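You operate a simulated robot arm through the tools that you are given. There is no shell and no other tool. Be economical: measure what you need, move in short steps, check, and stop when the job is done.

You are at the controls of a simulated robot arm. One attempt, no reset.

Task
Cook the rice that is in the cooker, then unplug it.
Fine: lid shut and plug in before the cook lever; unplug once WARM lights; the plug ends in its rest.

Only the result counts: the job must be done as asked and must still hold three seconds after the hand-in. Knocking over, shifting, dropping, spilling or breaking anything else fails it. A push-on lid holds only when it is set on centred and level and pressed home; a screw cap is set on level and turned clockwise until tight.

Robot
A 7-joint arm with a three-finger gripper on a trunk, on a base that drives. Base frame: it is fixed to the floor where the robot stands at the start and does not move with it; the origin is under the middle of the robot, x ahead of it, y to its left, z up. Lengths are in mm, angles in degrees, forces in N, time in s.
With the tool pointing down near the work surface it reaches from about 100 to 860 mm from the robot's upright axis, wherever it stands. Its first joint turns from -166.0 to 166.0 degrees. Places, roughly: cook lamp [500, -200, 900]; cook lever [500, -200, 800]; plug rest [400, -100, 800]; rice cooker [600, -100, 900]; rice cooker lid [700, 0, 1100]; socket [300, -200, 800]; warm lamp [500, -200, 900]. Payload 2.94 kg.
Tool frame: the origin (TCP) lies between the finger pads and is the grasp point; the fingertips stand 30 mm ahead of it; z points along the fingers, y is the line along which they close. Largest opening 132 mm; the body of the gripper starts 107 mm behind the TCP.
Orientation is told as [roll, pitch, yaw] about the base's x, y, z axes, in that order, counted from this pose: with the fingers straight down and closing along the base's y, the tool's x points along the base's -x, its y along +y and its z along -z.

Tools
- The arm moves only by the tool send_rows. Its argument "series" is a list of rows, each an object of numbers (a shift or turn left out is 0, a gripper value left out holds the last): "claw": the gripper command, from -1 (shut) to 1 (fully open), values between in proportion; "dx", "dy", "dz": the shift along the base's x, y, z in mm; "rx", "ry", "rz": the turn, a rotation vector about the base's x, y, z in degrees. In form: [{"claw": .., "dx": .., "dy": .., "dz": .., "rx": .., "ry": .., "rz": ..}, ...]. A call has 1 to 20 rows; each row shifts and turns the commanded pose from where the row before left it. A row lasts 0.2 s, in which the tool goes at most 50 mm and 8.6 degrees; a call with a longer step from one row to the next is refused whole, and so is a gripper value outside its range. A pose out of reach is approached as far as the arm can. The call stops where the force on the tool passes 40 N (or 10 N more than at its start, if that is more) or the arm is blocked; 0.2 s more then pass. Each finger halts on what it meets, pressing with about 37 N; the grip force reading is that of the motor and also rises with nothing between the fingers. The clock runs only during rows and for 0.2 s after the last one: add rows that do not move to give the fingers time. It gives the time, the measured TCP pose, the force on the tool (base axes), the opening and the grip force at its end, in the units of the frame above (readings bear some noise), with the torque about the TCP (base axes, N m) and any sound that the robot's microphone picked up.
- Cameras (640 x 400 px; columns grow to the right, rows downward): "scene" is now at [38.1, 149.5, 1868.5]; the picture's right is [-0.51, -0.86, 0.00], its down [-0.65, 0.39, -0.65] and it looks along [0.56, -0.33, -0.76] (base axes); focal length 269 px, centre (320, 200). "wrist" rides on the gripper at [72, 3, -144] in the tool frame; the picture's right is [-0.04, 1.00, 0.00], its down [-0.88, -0.04, -0.48] and it looks along [-0.48, -0.02, 0.88] (tool axes); focal length 256 px, centre (320, 200). There is no depth. A picture from a camera that has moved, and an enlarged one, comes with that camera's place and axes in the base frame and with its lens.
- camera(camera): a new picture of that camera. The clock stands still meanwhile.
- move_column(by): slides the trunk up (or, below 0, down) by that many mm; the arm and the scene camera ride with it, the base frame stays. It gives what a move gives, with no picture.
- base_move(legs): drives the robot by 1 to 6 legs, each [ahead, left, turn to the left] in mm, mm and degrees, along the robot's own axes; the way and the turn of a leg run together, so that a leg with both is an arc; at most 1500 mm and 180 degrees a leg. The arm and the cameras ride along, it lands a little off, and it stops where it bumps. It gives what a move gives.
- aim_head(pan, tilt): turns the head with the scene camera to pan (to the left, within 143 degrees either way) and tilt (down, from -29 to 69), counted from straight ahead of the robot. It gives what a move gives.
- close_up(camera, box): a new picture of the part [left, top, right, bottom] of that camera's present view, enlarged. The clock stands still meanwhile.
- job_done(): hands the job in; it is judged then, once.

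Work in short steps. Places have to be worked out from the pictures, the camera data and where the tool is seen: move nearer, look again, correct. Check each grasp and each placing, and mend what went wrong. You have 120 turns and 90 pictures in all, those below and enlarged ones among them. Open the gripper and draw the arm clear of the work before you hand the job in, unless the task says otherwise; then end with one line.

The tools are called as a command line: name --argument value ..., lists and objects as JSON in quotes. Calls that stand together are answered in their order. send_rows: Moves the arm, as the interface text tells. Its arguments: {"type":"object","properties":{"series":{"type":"array"}},"required":["series"]} The other tools are called the same way: move_column (by) slides the trunk up or down; base_move (legs) drives the base; aim_head (pan, tilt) turns the head that bears the scene camera; camera (camera) takes a picture; close_up (camera, box) takes an enlarged picture of a part of a camera's view; job_done () hands the job in.

At the start:

```text
time: 0.0
position: [496.4, -36.4, 1462.4]
tcp_rot: [-0.1, 0.0, 0.0]
force: [0.5, -0.1, 0.0]
moment: [0.0, -0.03, -0.01]
grip_width: 131.8
finger_force: 0.0
trunk travel left (down, up): [-375.0, 165.0]
robot x, y, heading: [-1.7, -4.8, -0.0]
head pan, tilt: [-30.5, 49.4]
```

scene: 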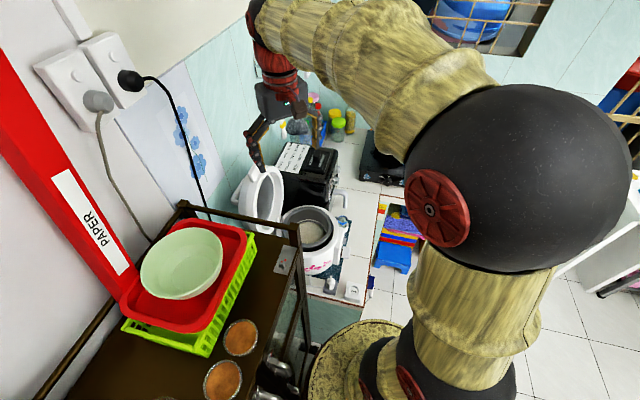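
wrist: 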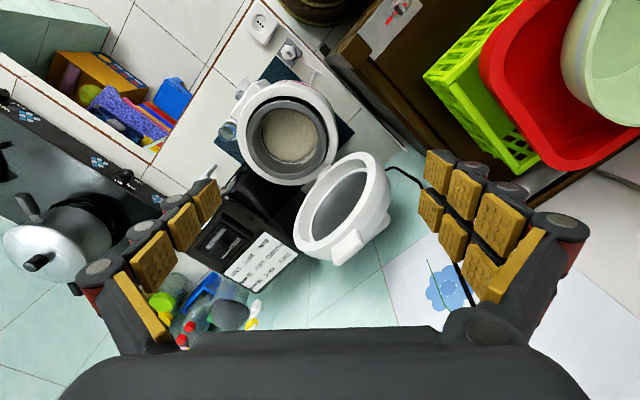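

I'll begin by looking closer at the cooker, plug and socket area.

close_up --camera "wrist" --box '[180, 0, 420, 150]'

close_up --camera "scene" --box '[220, 150, 420, 310]'

```text
2.67 times, centred on (300, 75) of wrist
camera zoom: at [424.5, -32.1, 1605.9], right [0.04, 1.0, 0.0], down [0.88, -0.04, 0.48], along [0.48, -0.02, -0.88], focal length 683 px, centre (373, 533)
```

zoom: 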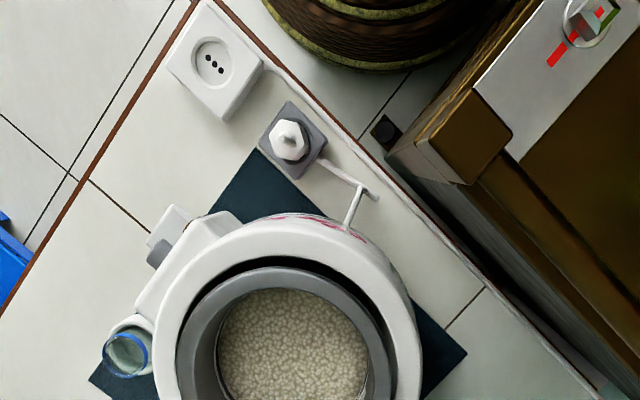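

```text
2.50 times, centred on (320, 230) of scene
camera zoom: at [38.1, 149.5, 1868.5], right [-0.51, -0.86, 0.0], down [-0.65, 0.39, -0.65], along [0.56, -0.33, -0.76], focal length 672 px, centre (320, 125)
```

zoom: 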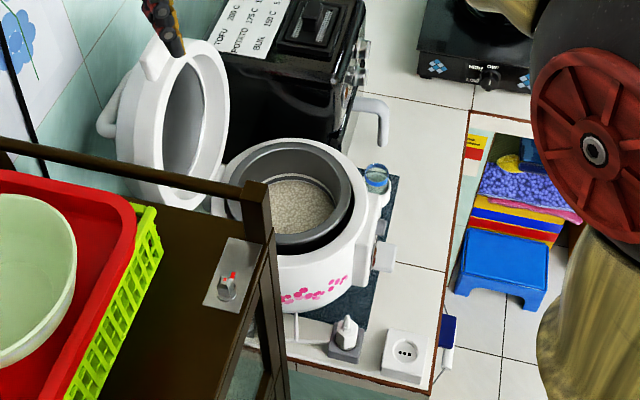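

Socket is at about [334,-182,805], plug at about [403,-112,870]. Now a closer look at the lid and its surroundings.

close_up --camera "wrist" --box '[220, 130, 460, 280]'

close_up --camera "scene" --box '[180, 100, 360, 240]'

```text
2.67 times, centred on (340, 205) of wrist
camera zoom: at [424.5, -32.1, 1605.9], right [0.04, 1.0, 0.0], down [0.88, -0.04, 0.48], along [0.48, -0.02, -0.88], focal length 683 px, centre (267, 187)
```

zoom: 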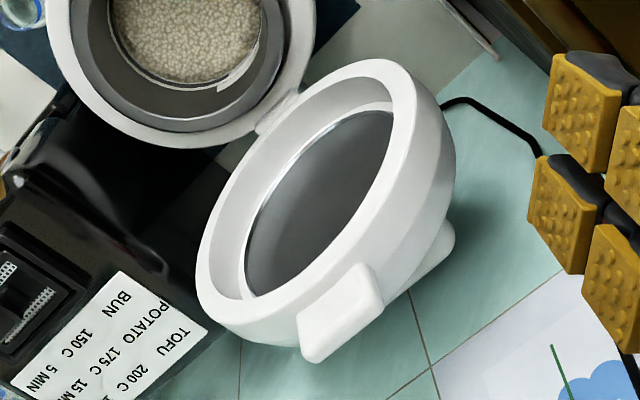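

```text
2.86 times, centred on (270, 170) of scene
camera zoom: at [38.1, 149.5, 1868.5], right [-0.51, -0.86, 0.0], down [-0.65, 0.39, -0.65], along [0.56, -0.33, -0.76], focal length 768 px, centre (463, 286)
```

zoom: 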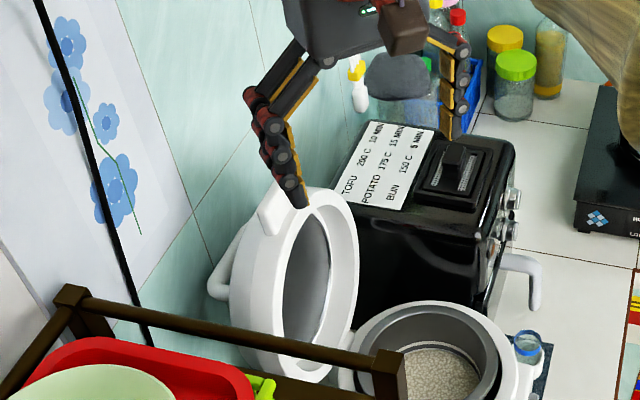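

Lid top tab is around [705,5,1190], and the hinge lies on the far side along d≈(0.71,0.71). I'll turn the tool 45° so its closing line is parallel with the hinge, shut the fingers, and look again.

send_rows --series '[{"rz": 7.5, "claw": -1, "dx": 10, "dy": 10}, {"rz": 7.5, "dx": 10, "dy": 10}, {"rz": 7.5, "dx": 10, "dy": 10}, {"rz": 7.5, "dx": 10, "dy": 10}, {"rz": 7.5, "dx": 10, "dy": 10}, {"rz": 7.5, "dx": 10, "dy": 10}, {}, {}, {}]'

camera --camera "wrist"

camera --camera "scene"

```text
time: 2.0
position: [556.8, 23.1, 1462.8]
tcp_rot: [0.1, 0.1, 45.1]
force: [0.7, -0.5, 1.6]
moment: [0.0, -0.03, 0.02]
grip_width: 0.0
finger_force: 12.2
trunk travel left (down, up): [-375.0, 165.0]
robot x, y, heading: [-2.0, -1.7, 0.1]
head pan, tilt: [-30.5, 49.4]
```

```text
83 pictures are left
camera wrist: at [504.2, -24.7, 1606.4], right [-0.68, 0.74, 0.0], down [0.65, 0.59, 0.48], along [0.35, 0.32, -0.88], focal length 256 px, centre (320, 200)
```

wrist: 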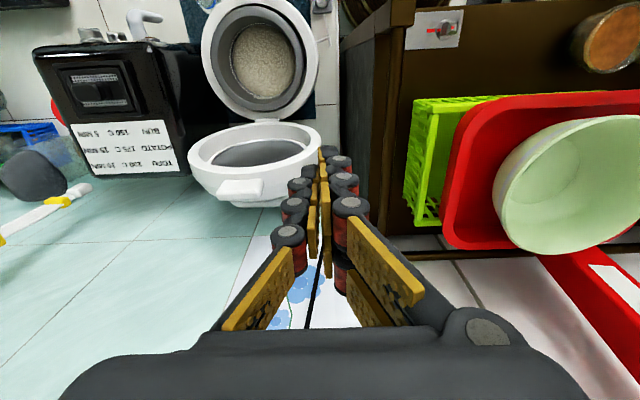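

```text
82 pictures are left
camera scene: at [38.1, 149.5, 1868.5], right [-0.51, -0.86, 0.0], down [-0.65, 0.39, -0.65], along [0.56, -0.33, -0.76], focal length 269 px, centre (320, 200)
```

scene: 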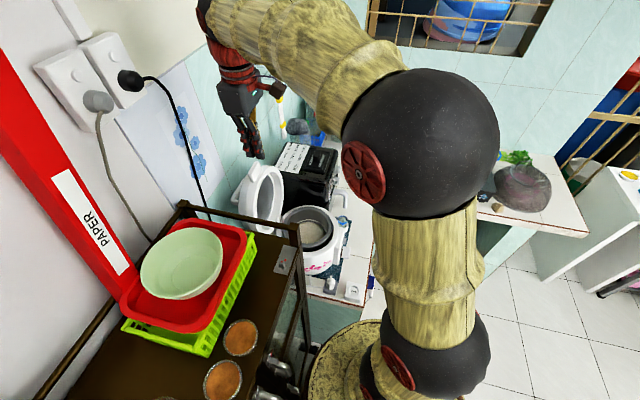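

I need to know how much room there is behind the lid, so I'll zoom both views there.

close_up --camera "scene" --box '[200, 90, 360, 220]'

close_up --camera "wrist" --box '[160, 0, 360, 240]'

```text
3.08 times, centred on (280, 155) of scene
camera zoom: at [38.1, 149.5, 1868.5], right [-0.51, -0.86, 0.0], down [-0.65, 0.39, -0.65], along [0.56, -0.33, -0.76], focal length 827 px, centre (443, 338)
```

zoom: 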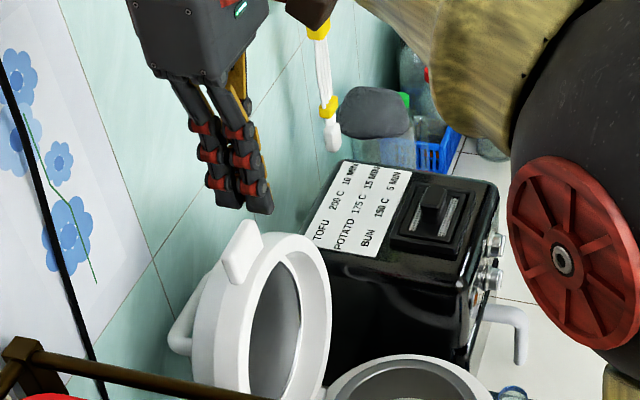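

```text
1.67 times, centred on (260, 120) of wrist
camera zoom: at [504.2, -24.7, 1606.4], right [-0.68, 0.74, 0.0], down [0.65, 0.59, 0.48], along [0.35, 0.32, -0.88], focal length 427 px, centre (420, 333)
```

zoom: 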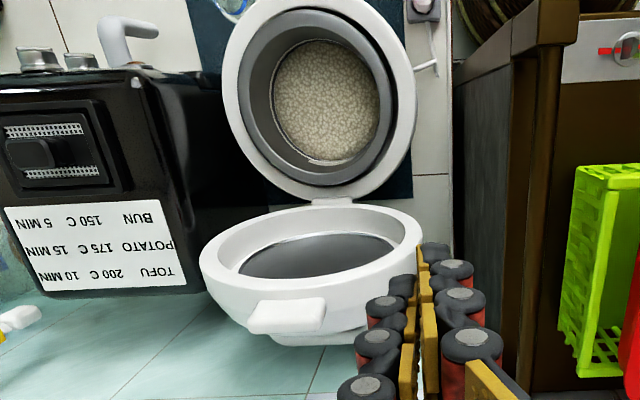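

Triangulation puts the tab top near [681,0,~1300]. Plan: pinch the tab on its sides (the grip line is parallel to the hinge, so it can pivot in the pads) and swing the lid over. First I'll come above it with fingers open and look.

send_rows --series '[{"claw": 0.5, "dx": 24, "dy": -13}, {"dx": 24, "dy": -13}, {"dx": 23, "dy": -13, "dz": -15}, {"dx": 23, "dy": -13, "dz": -15}, {}, {}, {}]'

camera --camera "wrist"

close_up --camera "scene" --box '[200, 90, 360, 220]'

```text
time: 3.6
position: [651.1, -26.2, 1434.0]
tcp_rot: [0.0, 0.0, 45.0]
force: [-0.2, -0.1, -0.8]
moment: [0.01, 0.01, 0.01]
grip_width: 99.0
finger_force: 0.0
trunk travel left (down, up): [-375.0, 165.0]
robot x, y, heading: [-1.6, -0.7, 0.2]
head pan, tilt: [-30.5, 49.4]
```

```text
79 pictures are left
camera wrist: at [598.1, -74.9, 1577.5], right [-0.68, 0.74, 0.0], down [0.65, 0.59, 0.48], along [0.35, 0.32, -0.88], focal length 256 px, centre (320, 200)
```

wrist: 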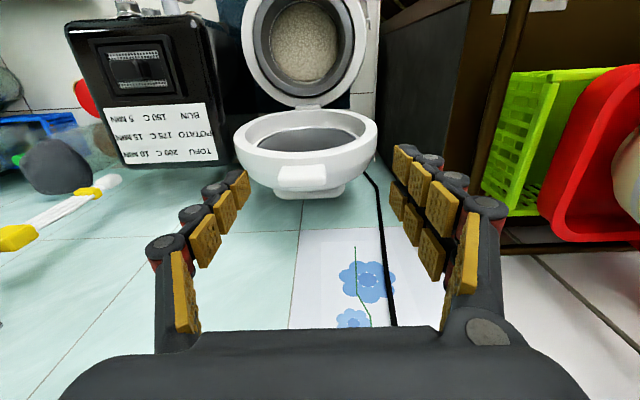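

```text
3.08 times, centred on (280, 155) of scene
camera zoom: at [38.0, 149.5, 1868.5], right [-0.51, -0.86, 0.0], down [-0.65, 0.39, -0.65], along [0.56, -0.33, -0.76], focal length 827 px, centre (443, 338)
```

zoom: 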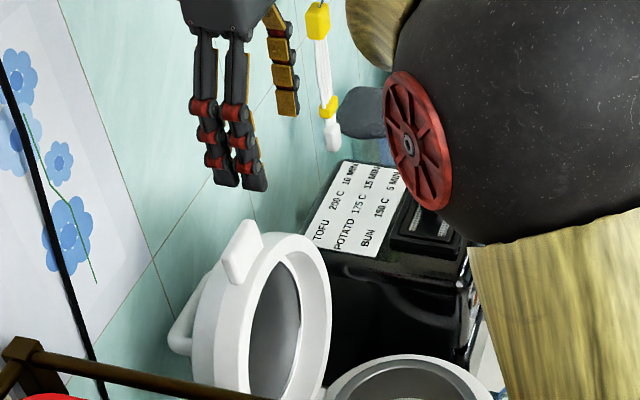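

Rays agree: tab top ≈ [702,-3,1287]; it's 52 mm further along d and 17 mm along e from the tool. Move above it, then look.

send_rows --series '[{"dx": 16, "dy": 8, "dz": -20}, {"dx": 16, "dy": 8, "dz": -20}, {"dx": 17, "dy": 9, "dz": -20}, {"dz": -30}, {}]'

camera --camera "wrist"

close_up --camera "scene" --box '[200, 90, 360, 220]'

```text
time: 4.8
position: [699.7, -1.2, 1342.2]
tcp_rot: [-0.1, 0.0, 44.9]
force: [-0.5, -0.8, 0.2]
moment: [0.02, -0.03, 0.01]
grip_width: 98.8
finger_force: 0.0
trunk travel left (down, up): [-375.0, 165.0]
robot x, y, heading: [-2.7, 1.3, 0.1]
head pan, tilt: [-30.5, 49.4]
```

```text
77 pictures are left
camera wrist: at [647.0, -50.8, 1485.5], right [-0.68, 0.74, 0.0], down [0.65, 0.59, 0.48], along [0.35, 0.32, -0.88], focal length 256 px, centre (320, 200)
```

wrist: 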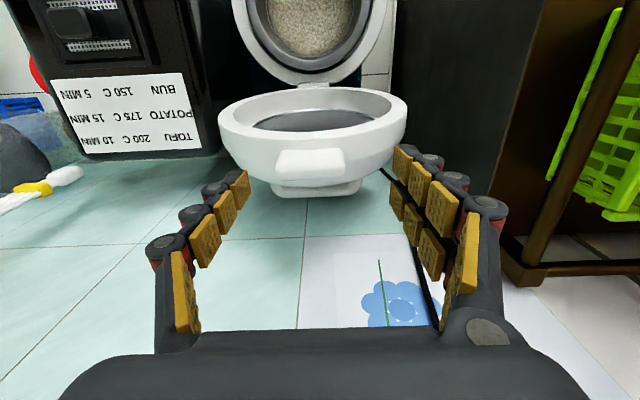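

```text
3.08 times, centred on (280, 155) of scene
camera zoom: at [38.4, 149.5, 1868.5], right [-0.51, -0.86, 0.0], down [-0.65, 0.39, -0.65], along [0.56, -0.33, -0.76], focal length 827 px, centre (443, 338)
```

zoom: 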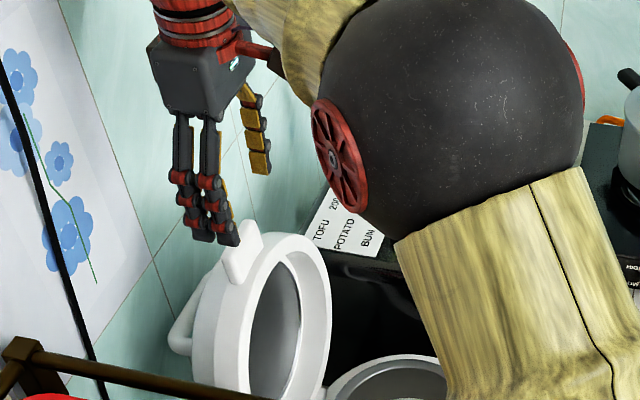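

Tab is at ≈ [707,-5,1286]; small correction and descend so the tips go about 25 mm below the tab top.

send_rows --series '[{"dx": 6, "dy": -2, "dz": -20}, {"dz": -15}, {"dz": -15}, {}]'

camera --camera "wrist"

close_up --camera "scene" --box '[220, 140, 320, 220]'

```text
time: 5.8
position: [705.6, -3.9, 1291.2]
tcp_rot: [0.0, 0.0, 45.0]
force: [-1.2, -0.1, 0.0]
moment: [-0.04, 0.0, -0.01]
grip_width: 99.1
finger_force: 0.1
trunk travel left (down, up): [-375.0, 165.0]
robot x, y, heading: [3.9, 0.7, -0.2]
head pan, tilt: [-30.5, 49.4]
```

```text
75 pictures are left
camera wrist: at [652.7, -53.2, 1435.0], right [-0.68, 0.74, 0.0], down [0.65, 0.59, 0.48], along [0.35, 0.32, -0.88], focal length 256 px, centre (320, 200)
```

wrist: 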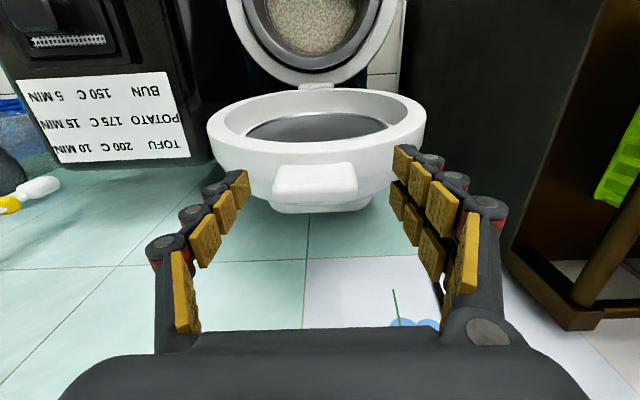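

```text
5.00 times, centred on (270, 180) of scene
camera zoom: at [38.0, 149.5, 1868.5], right [-0.51, -0.86, 0.0], down [-0.65, 0.39, -0.65], along [0.56, -0.33, -0.76], focal length 1344 px, centre (570, 300)
```

zoom: 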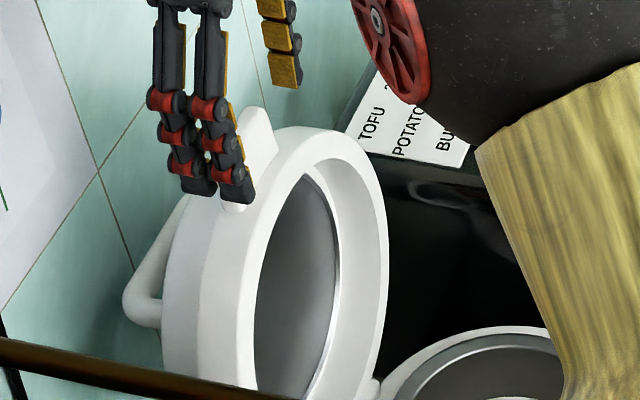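

Tab sits between the fingertips. Close the grip on it.

send_rows --series '[{"claw": 0.0}, {"claw": -0.3}, {"claw": -0.5}, {"claw": -0.5}, {}]'

camera --camera "wrist"

```text
time: 7.0
position: [702.3, 0.7, 1292.5]
tcp_rot: [0.2, 0.0, 45.2]
force: [-12.6, 14.9, 12.1]
moment: [0.68, 0.54, 0.18]
grip_width: 45.7
finger_force: 9.7
trunk travel left (down, up): [-375.0, 165.0]
robot x, y, heading: [-1.6, 0.2, 0.3]
head pan, tilt: [-30.5, 49.4]
```

```text
73 pictures are left
camera wrist: at [650.3, -49.0, 1435.2], right [-0.68, 0.74, 0.0], down [0.65, 0.6, 0.47], along [0.35, 0.32, -0.88], focal length 256 px, centre (320, 200)
```

wrist: 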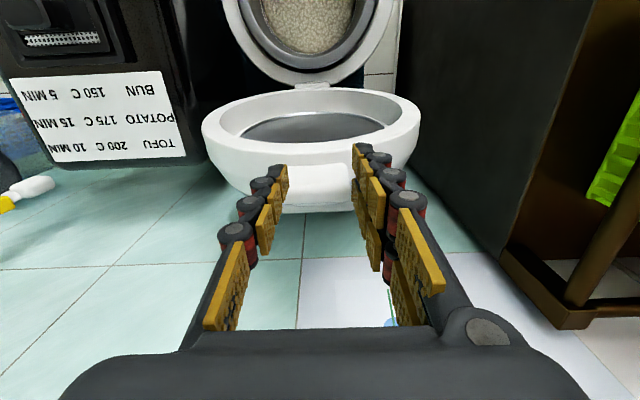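

The tab is pinched (45.7 mm), slightly off-centre. Hinge estimated at d≈454, z≈1015; I start swinging the lid along the arc, checking force.

send_rows --series '[{"dx": -2.5, "dy": 2.5}, {"dx": -8, "dy": -8, "dz": 1.3}, {"dx": -8, "dy": -8, "dz": 1.3}, {"dx": -8, "dy": -8, "dz": 0.5}, {"dx": -8, "dy": -8}, {}]'

```text
time: 8.4
position: [668.5, -33.5, 1296.7]
tcp_rot: [0.0, 0.0, 45.0]
force: [-12.8, 13.9, 0.1]
moment: [0.47, 0.32, 0.36]
grip_width: 45.2
finger_force: 8.7
trunk travel left (down, up): [-375.0, 165.0]
robot x, y, heading: [0.3, 0.3, 0.2]
head pan, tilt: [-30.5, 49.4]
```

Follows freely. Continue the arc.

send_rows --series '[{"dx": -19, "dy": -13, "dz": -1.4}, {"dx": -16, "dy": -16, "dz": -3.4}, {"dx": -15.8, "dy": -15.8, "dz": -5.4}, {"dx": -15.4, "dy": -15.4, "dz": -7.3}, {}]'

camera --camera "wrist"

close_up --camera "scene" --box '[220, 140, 360, 252]'

```text
time: 9.6
position: [603.9, -93.1, 1277.0]
tcp_rot: [-0.1, 0.1, 45.2]
force: [-7.8, 7.2, 0.2]
moment: [0.12, 0.3, 0.25]
grip_width: 39.4
finger_force: 5.1
trunk travel left (down, up): [-375.0, 165.0]
robot x, y, heading: [-0.4, -0.3, 0.0]
head pan, tilt: [-30.5, 49.4]
```

```text
72 pictures are left
camera wrist: at [551.2, -142.2, 1421.0], right [-0.68, 0.74, 0.0], down [0.65, 0.59, 0.47], along [0.35, 0.32, -0.88], focal length 256 px, centre (320, 200)
```

wrist: 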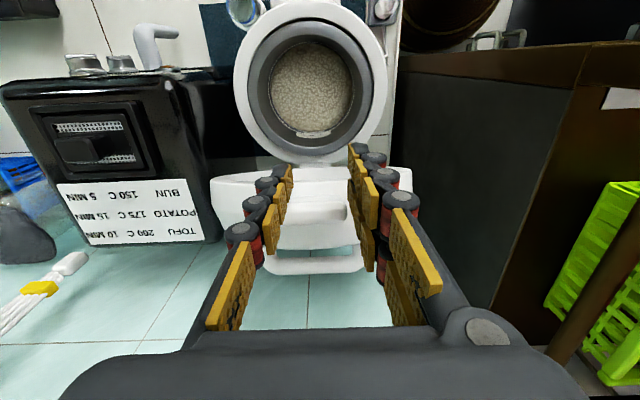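

```text
3.57 times, centred on (290, 196) of scene
camera zoom: at [37.0, 150.4, 1868.4], right [-0.51, -0.86, 0.0], down [-0.65, 0.39, -0.65], along [0.56, -0.33, -0.76], focal length 960 px, centre (427, 214)
```

zoom: 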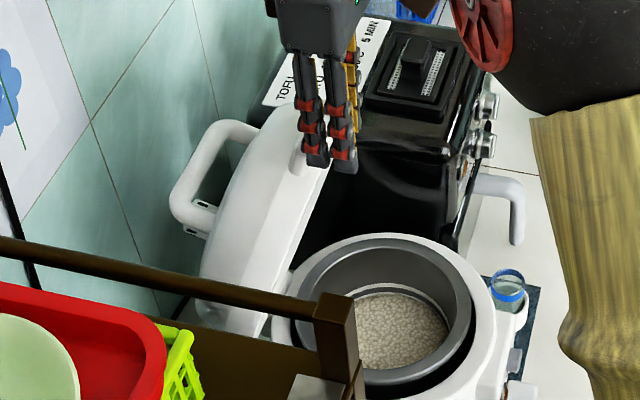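

Lid follows at ~69°. Continue the arc.

send_rows --series '[{"dx": -16, "dy": -14, "dz": -9.5}, {"dx": -14.3, "dy": -14.3, "dz": -11.2}, {"dx": -13.5, "dy": -13.5, "dz": -13}, {"dx": -12.7, "dy": -12.7, "dz": -14.5}, {}]'

camera --camera "wrist"

close_up --camera "scene" --box '[220, 140, 360, 252]'

```text
time: 10.8
position: [548.7, -148.6, 1230.5]
tcp_rot: [0.0, 0.0, 45.1]
force: [0.7, 0.7, 0.3]
moment: [0.01, -0.02, 0.0]
grip_width: 33.1
finger_force: 0.1
trunk travel left (down, up): [-375.0, 165.0]
robot x, y, heading: [2.3, 0.1, 0.1]
head pan, tilt: [-30.5, 49.4]
```

```text
70 pictures are left
camera wrist: at [496.6, -197.5, 1373.5], right [-0.68, 0.74, 0.0], down [0.65, 0.59, 0.48], along [0.35, 0.32, -0.88], focal length 256 px, centre (320, 200)
```

wrist: 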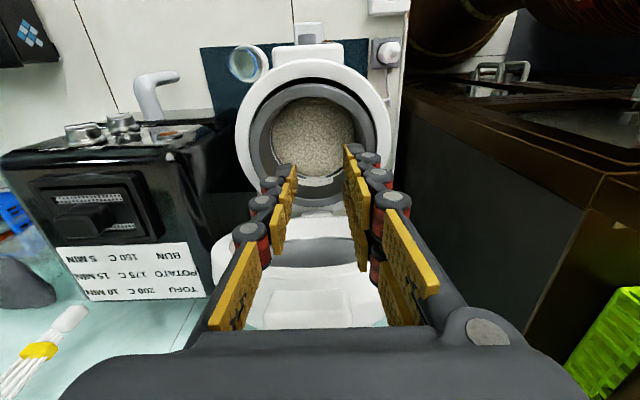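

```text
3.57 times, centred on (290, 196) of scene
camera zoom: at [38.3, 149.5, 1868.5], right [-0.51, -0.86, 0.0], down [-0.65, 0.39, -0.65], along [0.56, -0.33, -0.76], focal length 960 px, centre (427, 214)
```

zoom: 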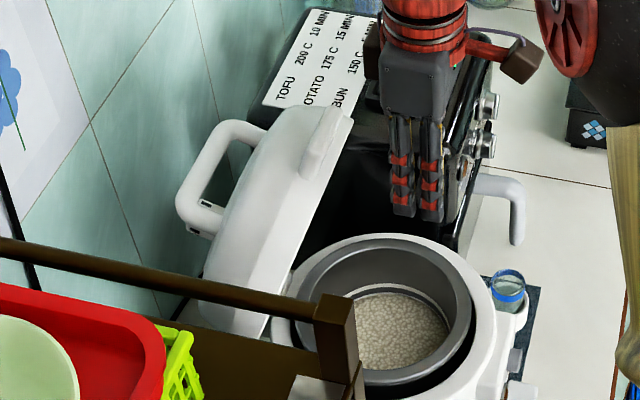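

The tab slipped out but the lid stays put at ~67°. Now I'll go over it, close the fingers, come down behind it, and push it over.

send_rows --series '[{"dz": 40}, {"dz": 40}, {"dz": 30, "claw": -1}, {"dx": 30, "dy": 28}, {"dx": 30, "dy": 28}, {"dx": 30, "dy": 28}, {"dx": 35, "dy": 34}, {}]'

camera --camera "wrist"

close_up --camera "scene" --box '[200, 120, 340, 232]'

```text
time: 12.6
position: [672.3, -33.9, 1343.2]
tcp_rot: [0.0, 0.0, 45.0]
force: [-0.8, 0.1, -0.4]
moment: [0.02, -0.03, 0.0]
grip_width: 0.2
finger_force: 28.6
trunk travel left (down, up): [-375.0, 165.0]
robot x, y, heading: [0.5, 0.8, 0.1]
head pan, tilt: [-30.5, 49.4]
```

```text
68 pictures are left
camera wrist: at [618.7, -82.2, 1486.5], right [-0.68, 0.74, 0.0], down [0.65, 0.59, 0.48], along [0.35, 0.32, -0.88], focal length 256 px, centre (320, 200)
```

wrist: 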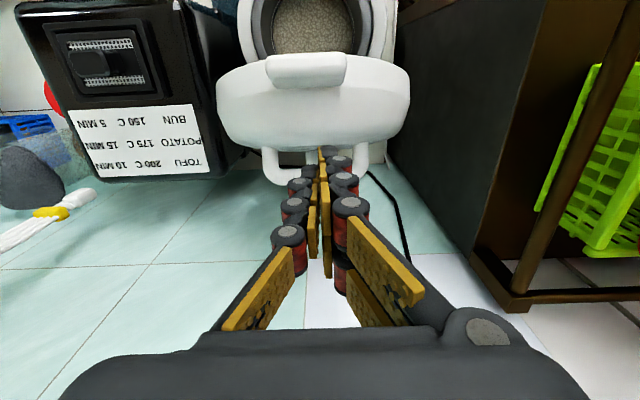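

```text
3.57 times, centred on (270, 176) of scene
camera zoom: at [37.2, 149.0, 1868.6], right [-0.51, -0.86, 0.0], down [-0.65, 0.39, -0.65], along [0.56, -0.33, -0.76], focal length 960 px, centre (499, 286)
```

zoom: 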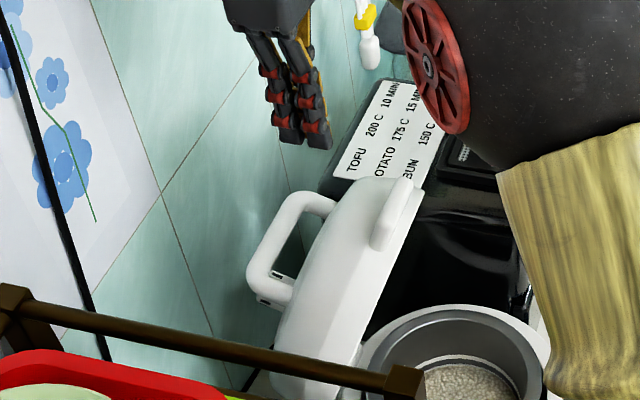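

Descend behind the lid between tab and handle (tips to ~z 1240).

send_rows --series '[{"dx": -4, "dy": -4, "dz": -25}, {"dz": -25}, {"dz": -15}, {"dz": -10}, {}]'

camera --camera "wrist"

close_up --camera "scene" --box '[200, 120, 340, 232]'

```text
time: 13.8
position: [667.9, -35.2, 1265.3]
tcp_rot: [-0.1, 0.1, 45.0]
force: [-0.1, 0.5, 0.2]
moment: [0.0, 0.01, 0.0]
grip_width: 0.4
finger_force: 28.5
trunk travel left (down, up): [-375.0, 165.0]
robot x, y, heading: [0.3, -1.1, 0.0]
head pan, tilt: [-30.5, 49.4]
```

```text
66 pictures are left
camera wrist: at [615.6, -83.5, 1408.5], right [-0.68, 0.74, 0.0], down [0.65, 0.59, 0.48], along [0.35, 0.32, -0.88], focal length 256 px, centre (320, 200)
```

wrist: 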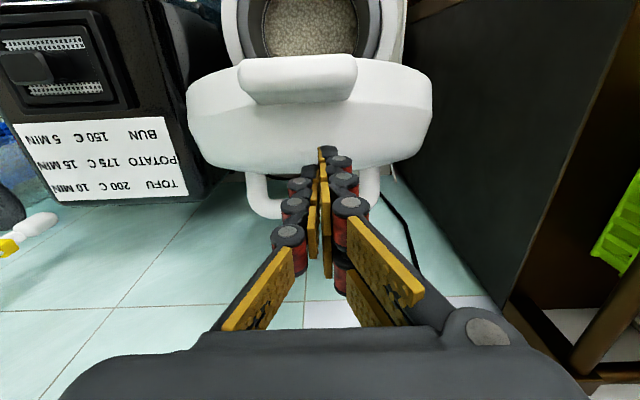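

```text
3.57 times, centred on (270, 176) of scene
camera zoom: at [38.2, 149.5, 1868.5], right [-0.51, -0.86, 0.0], down [-0.65, 0.39, -0.65], along [0.56, -0.33, -0.76], focal length 960 px, centre (499, 286)
```

zoom: 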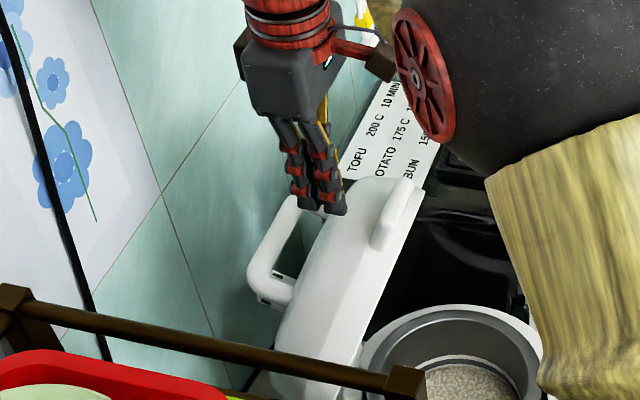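

Fingers are behind the lid surface. Push toward the front along an arc.

send_rows --series '[{"dx": -10.8, "dy": -10.8, "dz": -1}, {"dx": -10.8, "dy": -10.8, "dz": -2.2}, {"dx": -10.5, "dy": -10.5, "dz": -3.2}, {"dx": -10.5, "dy": -10.5, "dz": -4.2}, {"dx": -10, "dy": -10, "dz": -5.2}, {"dx": -10, "dy": -10, "dz": -6.2}, {}]'

close_up --camera "scene" --box '[200, 120, 340, 232]'

```text
time: 15.4
position: [606.8, -97.7, 1243.5]
tcp_rot: [0.0, 0.0, 45.0]
force: [-0.4, 0.1, 0.6]
moment: [-0.01, 0.05, 0.0]
grip_width: 0.1
finger_force: 28.7
trunk travel left (down, up): [-375.0, 165.0]
robot x, y, heading: [-2.4, -0.1, -0.4]
head pan, tilt: [-30.5, 49.4]
```

```text
3.57 times, centred on (270, 176) of scene
camera zoom: at [38.4, 149.5, 1868.5], right [-0.51, -0.86, 0.0], down [-0.65, 0.39, -0.65], along [0.56, -0.33, -0.76], focal length 960 px, centre (499, 286)
```

zoom: 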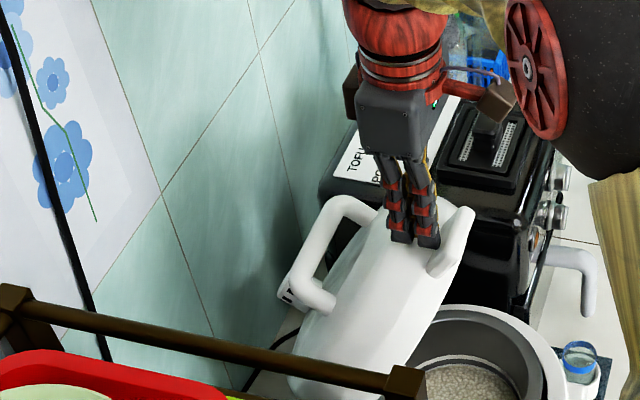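

The lid is moving nicely. Continue down the arc.

send_rows --series '[{"dx": -9.5, "dy": -9.5, "dz": -7.2}, {"dx": -9.3, "dy": -9.3, "dz": -8.1}, {"dx": -8.7, "dy": -8.7, "dz": -9}, {"dx": -8.4, "dy": -8.4, "dz": -9.9}, {"dx": -7.7, "dy": -7.7, "dz": -10.7}, {"dx": -7.4, "dy": -7.4, "dz": -11.4}, {}]'

close_up --camera "scene" --box '[220, 140, 360, 252]'

camera --camera "wrist"

```text
time: 16.7
position: [557.4, -146.2, 1198.9]
tcp_rot: [-0.5, -0.1, 45.0]
force: [-14.2, -7.8, 13.7]
moment: [0.1, 0.18, 0.2]
grip_width: 0.0
finger_force: 29.0
trunk travel left (down, up): [-375.0, 165.0]
robot x, y, heading: [-1.5, -2.1, -0.2]
head pan, tilt: [-30.5, 49.4]
stopped in row 6: the force on the tool passed its limit at 43 N (the readings are from after the stop); the commanded pose is now the measured one
```

```text
3.57 times, centred on (290, 196) of scene
camera zoom: at [34.9, 148.7, 1868.6], right [-0.51, -0.86, 0.0], down [-0.65, 0.39, -0.65], along [0.56, -0.33, -0.76], focal length 960 px, centre (427, 214)
```

zoom: 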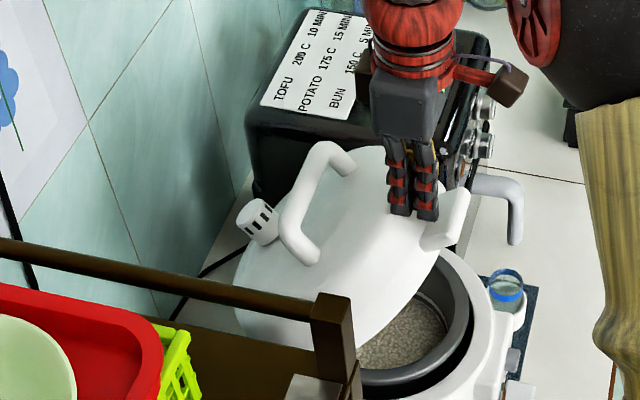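

```text
62 pictures are left
camera wrist: at [504.3, -195.3, 1342.7], right [-0.68, 0.74, -0.01], down [0.65, 0.6, 0.48], along [0.35, 0.32, -0.88], focal length 256 px, centre (320, 200)
```

wrist: 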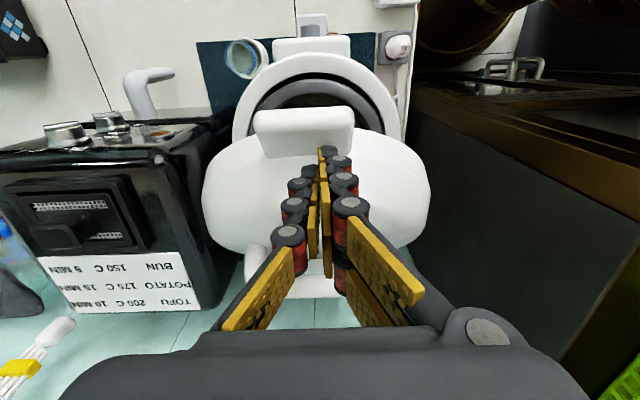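

The lid is now about 40–45° open. Push mostly downward from here.

send_rows --series '[{"dx": -3, "dy": -3, "dz": -9}, {"dx": -3, "dy": -3, "dz": -9}, {"dx": -3, "dy": -3, "dz": -9}, {"dx": -3, "dy": -3, "dz": -9}, {}]'

close_up --camera "scene" --box '[220, 140, 360, 252]'

```text
time: 17.1
position: [554.8, -151.1, 1195.4]
tcp_rot: [-0.5, 0.0, 44.9]
force: [-13.1, -7.9, 13.7]
moment: [0.08, 0.21, 0.2]
grip_width: 0.1
finger_force: 28.1
trunk travel left (down, up): [-375.0, 165.0]
robot x, y, heading: [2.1, 0.2, -0.1]
head pan, tilt: [-30.5, 49.4]
stopped in row 2: the force on the tool passed its limit at 44 N (the readings are from after the stop); the commanded pose is now the measured one
```

```text
3.57 times, centred on (290, 196) of scene
camera zoom: at [34.8, 148.5, 1868.6], right [-0.51, -0.86, 0.0], down [-0.65, 0.39, -0.65], along [0.56, -0.33, -0.76], focal length 960 px, centre (427, 214)
```

zoom: 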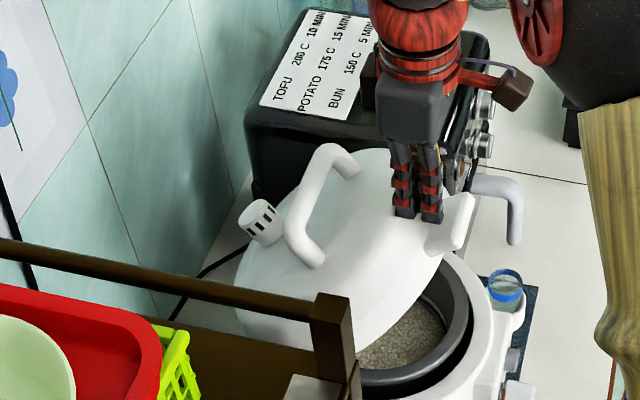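

The force on the tool points back toward me, which is odd; I'll look closely at the contact.

close_up --camera "wrist" --box '[190, 60, 450, 260]'

close_up --camera "scene" --box '[270, 160, 350, 224]'

```text
2.00 times, centred on (320, 160) of wrist
camera zoom: at [501.6, -199.3, 1338.6], right [-0.67, 0.74, -0.01], down [0.65, 0.6, 0.48], along [0.36, 0.32, -0.88], focal length 512 px, centre (320, 280)
```

zoom: 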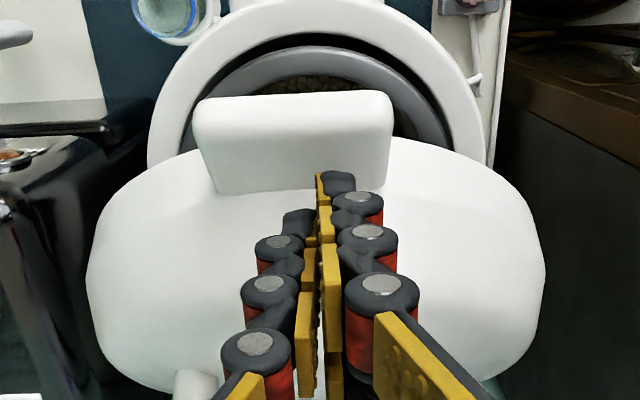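

```text
6.25 times, centred on (310, 192) of scene
camera zoom: at [34.8, 148.5, 1868.6], right [-0.51, -0.86, 0.0], down [-0.65, 0.39, -0.65], along [0.56, -0.33, -0.76], focal length 1681 px, centre (382, 250)
```

zoom: 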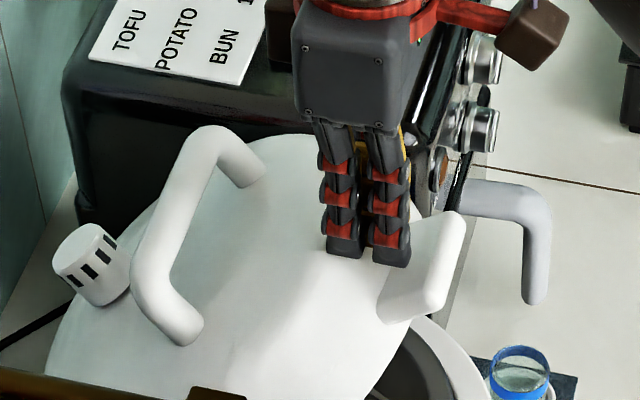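

The tips press on the lid surface, not the tab. Lift slightly and see if the force vanishes, then press nearer the tab straight down.

send_rows --series '[{"dz": 12}, {"dz": 13}, {"dx": -9, "dy": -9}, {}]'

close_up --camera "scene" --box '[250, 140, 350, 220]'

```text
time: 18.1
position: [550.0, -159.3, 1218.6]
tcp_rot: [-0.5, 0.0, 45.1]
force: [0.4, 0.6, 0.3]
moment: [0.0, 0.0, 0.03]
grip_width: 0.0
finger_force: 29.1
trunk travel left (down, up): [-375.0, 165.0]
robot x, y, heading: [0.6, 4.7, -0.0]
head pan, tilt: [-30.5, 49.4]
```

```text
5.00 times, centred on (300, 180) of scene
camera zoom: at [38.5, 149.2, 1868.5], right [-0.51, -0.86, 0.0], down [-0.65, 0.39, -0.65], along [0.56, -0.33, -0.76], focal length 1344 px, centre (420, 300)
```

zoom: 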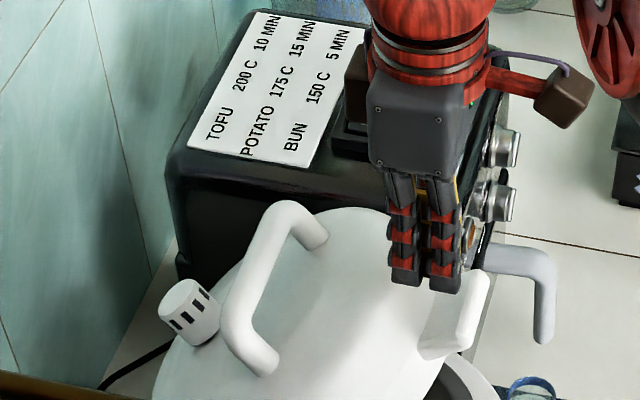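

Free now and the tip is near the tab. Press straight down.

send_rows --series '[{"dz": -10}, {"dz": -10}, {"dz": -8}, {"dz": -8}, {"dz": -8}, {"dz": -8}, {}]'

close_up --camera "scene" --box '[250, 140, 350, 220]'

```text
time: 19.3
position: [546.0, -163.8, 1183.0]
tcp_rot: [-0.7, 0.1, 44.8]
force: [-15.6, -8.7, 14.6]
moment: [0.05, 0.25, 0.22]
grip_width: 0.0
finger_force: 28.2
trunk travel left (down, up): [-375.0, 165.0]
robot x, y, heading: [-4.6, -0.2, 0.1]
head pan, tilt: [-30.5, 49.4]
stopped in row 5: the force on the tool passed its limit at 46 N (the readings are from after the stop); the commanded pose is now the measured one
```

```text
5.00 times, centred on (300, 180) of scene
camera zoom: at [34.1, 148.3, 1868.7], right [-0.51, -0.86, 0.0], down [-0.65, 0.39, -0.65], along [0.56, -0.33, -0.76], focal length 1344 px, centre (420, 300)
```

zoom: 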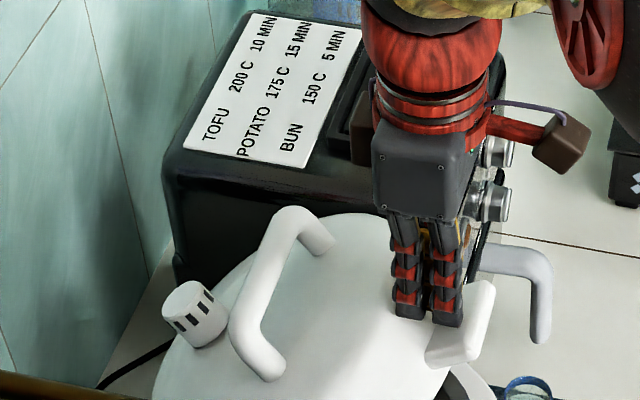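

The force has almost no closing torque; I was pressing toward the hinge. I'll lift and press on the tab itself (its end is around [527,-187,1165]) instead.

send_rows --series '[{"dz": 20}, {"dz": 20}, {"dx": -10, "dy": -10}, {"dx": -5, "dy": -5}, {}]'

camera --camera "wrist"

close_up --camera "scene" --box '[250, 140, 350, 220]'

```text
time: 20.5
position: [533.9, -176.4, 1221.5]
tcp_rot: [-0.6, 0.1, 44.8]
force: [-0.2, -0.1, 0.3]
moment: [0.03, -0.02, 0.02]
grip_width: 0.0
finger_force: 28.7
trunk travel left (down, up): [-375.0, 165.0]
robot x, y, heading: [-0.7, -1.2, -0.0]
head pan, tilt: [-30.5, 49.4]
```

```text
56 pictures are left
camera wrist: at [480.0, -223.6, 1365.1], right [-0.67, 0.74, -0.01], down [0.65, 0.6, 0.48], along [0.36, 0.31, -0.88], focal length 256 px, centre (320, 200)
```

wrist: 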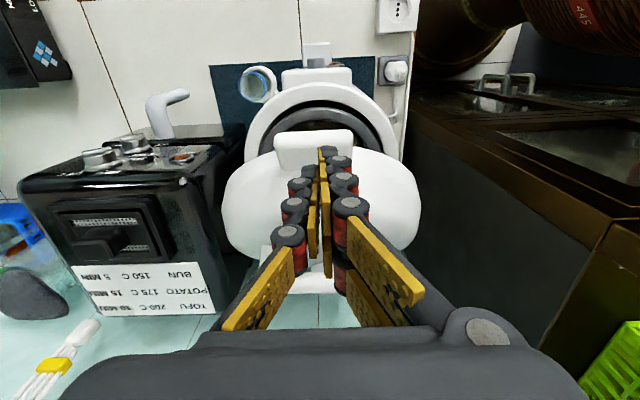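

```text
5.00 times, centred on (300, 180) of scene
camera zoom: at [37.7, 148.7, 1868.5], right [-0.51, -0.86, 0.0], down [-0.65, 0.39, -0.65], along [0.56, -0.33, -0.76], focal length 1344 px, centre (420, 300)
```

zoom: 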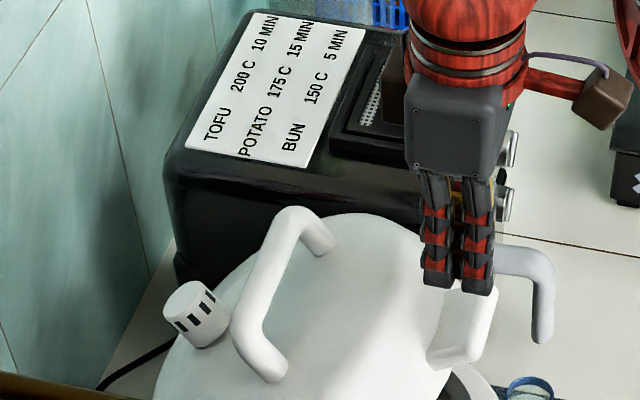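

Tip is above the tab now. Press down slowly.

send_rows --series '[{"dz": -12}, {"dz": -12}, {"dz": -6}, {"dz": -6}, {"dz": -6}, {"dz": -6}, {"dz": -6}, {"dz": -6}, {"dz": -6}, {"dz": -6}, {}]'

close_up --camera "scene" --box '[250, 140, 350, 220]'

```text
time: 22.6
position: [530.1, -181.4, 1159.8]
tcp_rot: [-0.9, 0.2, 44.7]
force: [-15.3, -10.3, 13.2]
moment: [-0.06, 0.26, 0.2]
grip_width: 0.1
finger_force: 28.2
trunk travel left (down, up): [-375.0, 165.0]
robot x, y, heading: [0.4, 1.2, -0.3]
head pan, tilt: [-30.5, 49.4]
stopped in row 10: the force on the tool passed its limit at 45 N (the readings are from after the stop); the commanded pose is now the measured one
```

```text
5.00 times, centred on (300, 180) of scene
camera zoom: at [34.3, 147.7, 1868.7], right [-0.51, -0.86, 0.0], down [-0.65, 0.39, -0.65], along [0.56, -0.33, -0.76], focal length 1344 px, centre (420, 300)
```

zoom: 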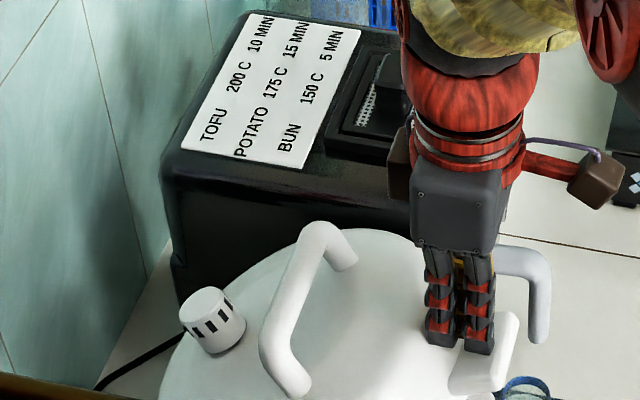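

It moves; the finger sticks while the lid surface slides outward. Relieve, then follow the arc with an outward component.

send_rows --series '[{"dz": 10}, {"dx": -7, "dy": -7}, {"dz": -6, "dx": -2, "dy": -2}, {"dz": -7, "dx": -2, "dy": -2}, {"dz": -7, "dx": -2, "dy": -2}, {"dz": -7, "dx": -2, "dy": -2}, {"dz": -7, "dx": -2, "dy": -2}, {"dz": -7, "dx": -2, "dy": -2}, {"dz": -7, "dx": -1, "dy": -1}, {}]'

close_up --camera "scene" --box '[250, 140, 350, 220]'

```text
time: 24.8
position: [510.4, -200.8, 1119.4]
tcp_rot: [-0.8, 0.0, 44.7]
force: [-11.6, -17.5, 10.5]
moment: [-0.2, 0.21, 0.09]
grip_width: 0.0
finger_force: 28.7
trunk travel left (down, up): [-375.0, 165.0]
robot x, y, heading: [-1.0, 2.5, -0.2]
head pan, tilt: [-30.5, 49.4]
```

```text
5.00 times, centred on (300, 180) of scene
camera zoom: at [35.4, 146.0, 1868.8], right [-0.51, -0.86, 0.0], down [-0.65, 0.39, -0.65], along [0.56, -0.33, -0.76], focal length 1344 px, centre (420, 300)
```

zoom: 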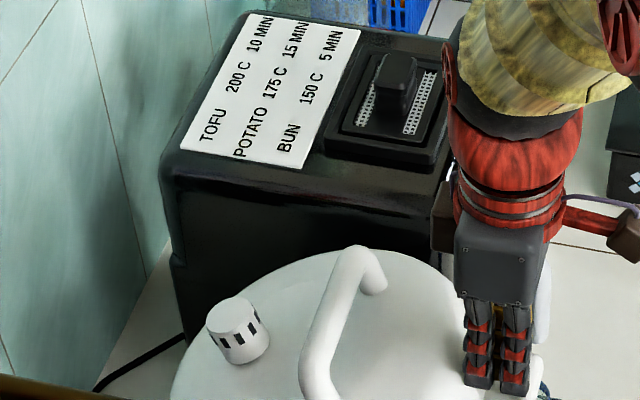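

Nearly there; check where the tips are on the tab.

close_up --camera "wrist" --box '[190, 40, 450, 240]'

close_up --camera "scene" --box '[280, 180, 360, 244]'

```text
2.00 times, centred on (320, 140) of wrist
camera zoom: at [456.6, -248.1, 1263.1], right [-0.67, 0.74, -0.01], down [0.65, 0.6, 0.47], along [0.36, 0.31, -0.88], focal length 512 px, centre (320, 320)
```

zoom: 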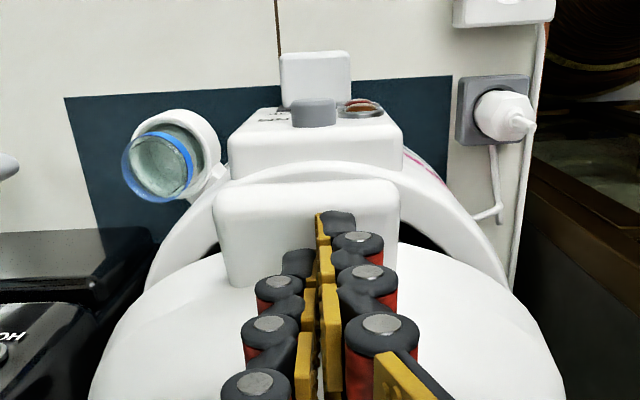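

```text
6.25 times, centred on (320, 212) of scene
camera zoom: at [35.4, 146.0, 1868.8], right [-0.51, -0.86, 0.0], down [-0.65, 0.39, -0.65], along [0.56, -0.33, -0.76], focal length 1681 px, centre (320, 125)
```

zoom: 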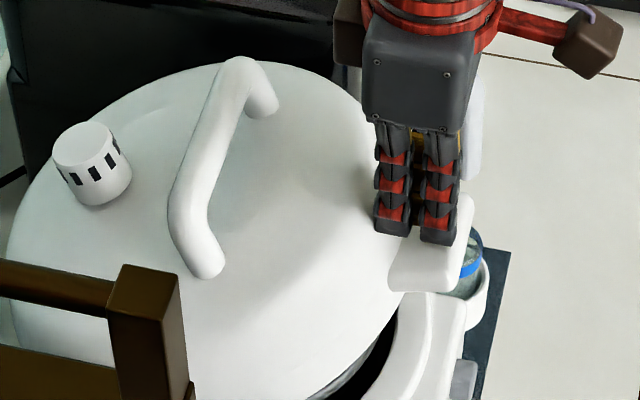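

Tips sit on the tab; about 50 mm left to go. Continue down.

send_rows --series '[{"dz": 7}, {"dx": -4, "dy": -4}, {"dz": -7, "dx": -1, "dy": -1}, {"dz": -7, "dx": -1, "dy": -1}, {"dz": -7, "dx": -1, "dy": -1}, {"dz": -7, "dx": -0.5, "dy": -0.5}, {"dz": -7, "dx": -0.5, "dy": -0.5}, {"dz": -7}, {"dz": -7}, {}]'

close_up --camera "scene" --box '[280, 180, 360, 244]'

```text
time: 26.5
position: [500.1, -212.9, 1086.8]
tcp_rot: [-0.6, 0.4, 44.7]
force: [-12.7, -13.3, 3.9]
moment: [-0.29, 0.33, 0.17]
grip_width: 0.0
finger_force: 28.3
trunk travel left (down, up): [-375.0, 165.0]
robot x, y, heading: [0.1, -3.0, -0.3]
head pan, tilt: [-30.5, 49.4]
stopped in row 8: the force on the tool passed its limit at 43 N (the readings are from after the stop); the commanded pose is now the measured one
```

```text
6.25 times, centred on (320, 212) of scene
camera zoom: at [35.8, 146.6, 1868.6], right [-0.51, -0.86, 0.0], down [-0.65, 0.39, -0.65], along [0.56, -0.33, -0.76], focal length 1681 px, centre (320, 125)
```

zoom: 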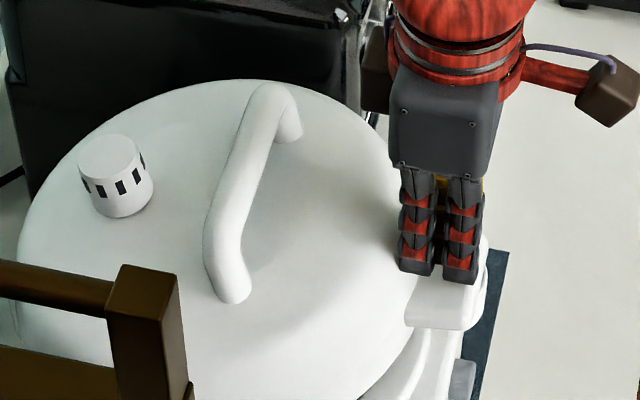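

Almost shut. Relieve and press again.

send_rows --series '[{"dz": 6}, {"dx": -3, "dy": -3}, {"dz": -5}, {"dz": -5}, {"dz": -5}, {"dz": -5}, {"dz": -5}, {"dz": -5}, {"dz": -5}, {}]'

close_up --camera "scene" --box '[280, 180, 360, 244]'

camera --camera "wrist"

```text
time: 28.2
position: [496.0, -218.0, 1066.3]
tcp_rot: [-0.5, 0.5, 44.5]
force: [-12.0, -13.2, 2.8]
moment: [-0.34, 0.26, 0.14]
grip_width: 0.0
finger_force: 28.8
trunk travel left (down, up): [-375.0, 165.0]
robot x, y, heading: [-3.0, -0.9, -0.4]
head pan, tilt: [-30.5, 49.4]
stopped in row 8: the force on the tool passed its limit at 42 N (the readings are from after the stop); the commanded pose is now the measured one
```

```text
6.25 times, centred on (320, 212) of scene
camera zoom: at [36.2, 146.3, 1868.6], right [-0.52, -0.86, 0.0], down [-0.65, 0.39, -0.65], along [0.56, -0.33, -0.76], focal length 1681 px, centre (320, 125)
```

zoom: 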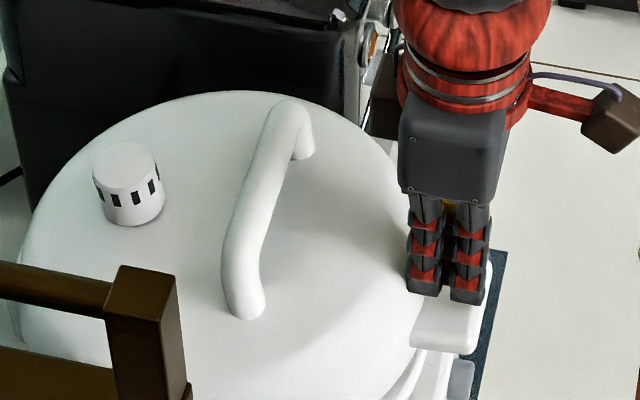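

```text
48 pictures are left
camera wrist: at [442.4, -263.8, 1210.7], right [-0.67, 0.74, -0.01], down [0.65, 0.6, 0.47], along [0.35, 0.31, -0.88], focal length 256 px, centre (320, 200)
```

wrist: 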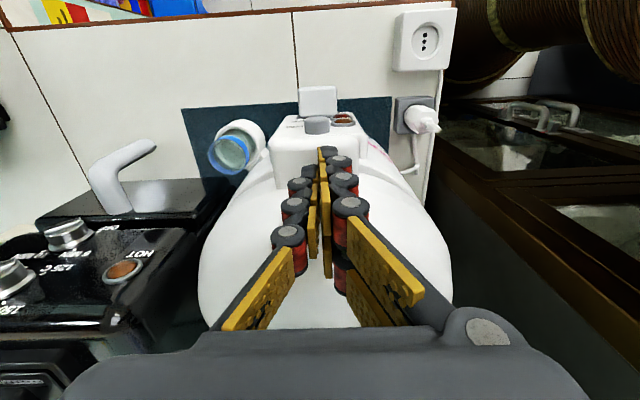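

It keeps going down (tip 1036). Repeat relieving and pressing.

send_rows --series '[{"dz": 6}, {"dx": -3, "dy": -3}, {"dz": -5}, {"dz": -5}, {"dz": -5}, {"dz": -5}, {"dz": -5}, {"dz": -5}, {"dz": -5}, {"dz": -5}, {}]'

```text
time: 30.2
position: [492.4, -222.4, 1041.6]
tcp_rot: [-0.7, 0.5, 44.5]
force: [-12.6, -10.3, 6.6]
moment: [-0.13, 0.28, 0.17]
grip_width: 0.0
finger_force: 28.2
trunk travel left (down, up): [-375.0, 165.0]
robot x, y, heading: [-0.9, -1.4, -0.6]
head pan, tilt: [-30.5, 49.4]
stopped in row 9: the force on the tool passed its limit at 41 N (the readings are from after the stop); the commanded pose is now the measured one
```

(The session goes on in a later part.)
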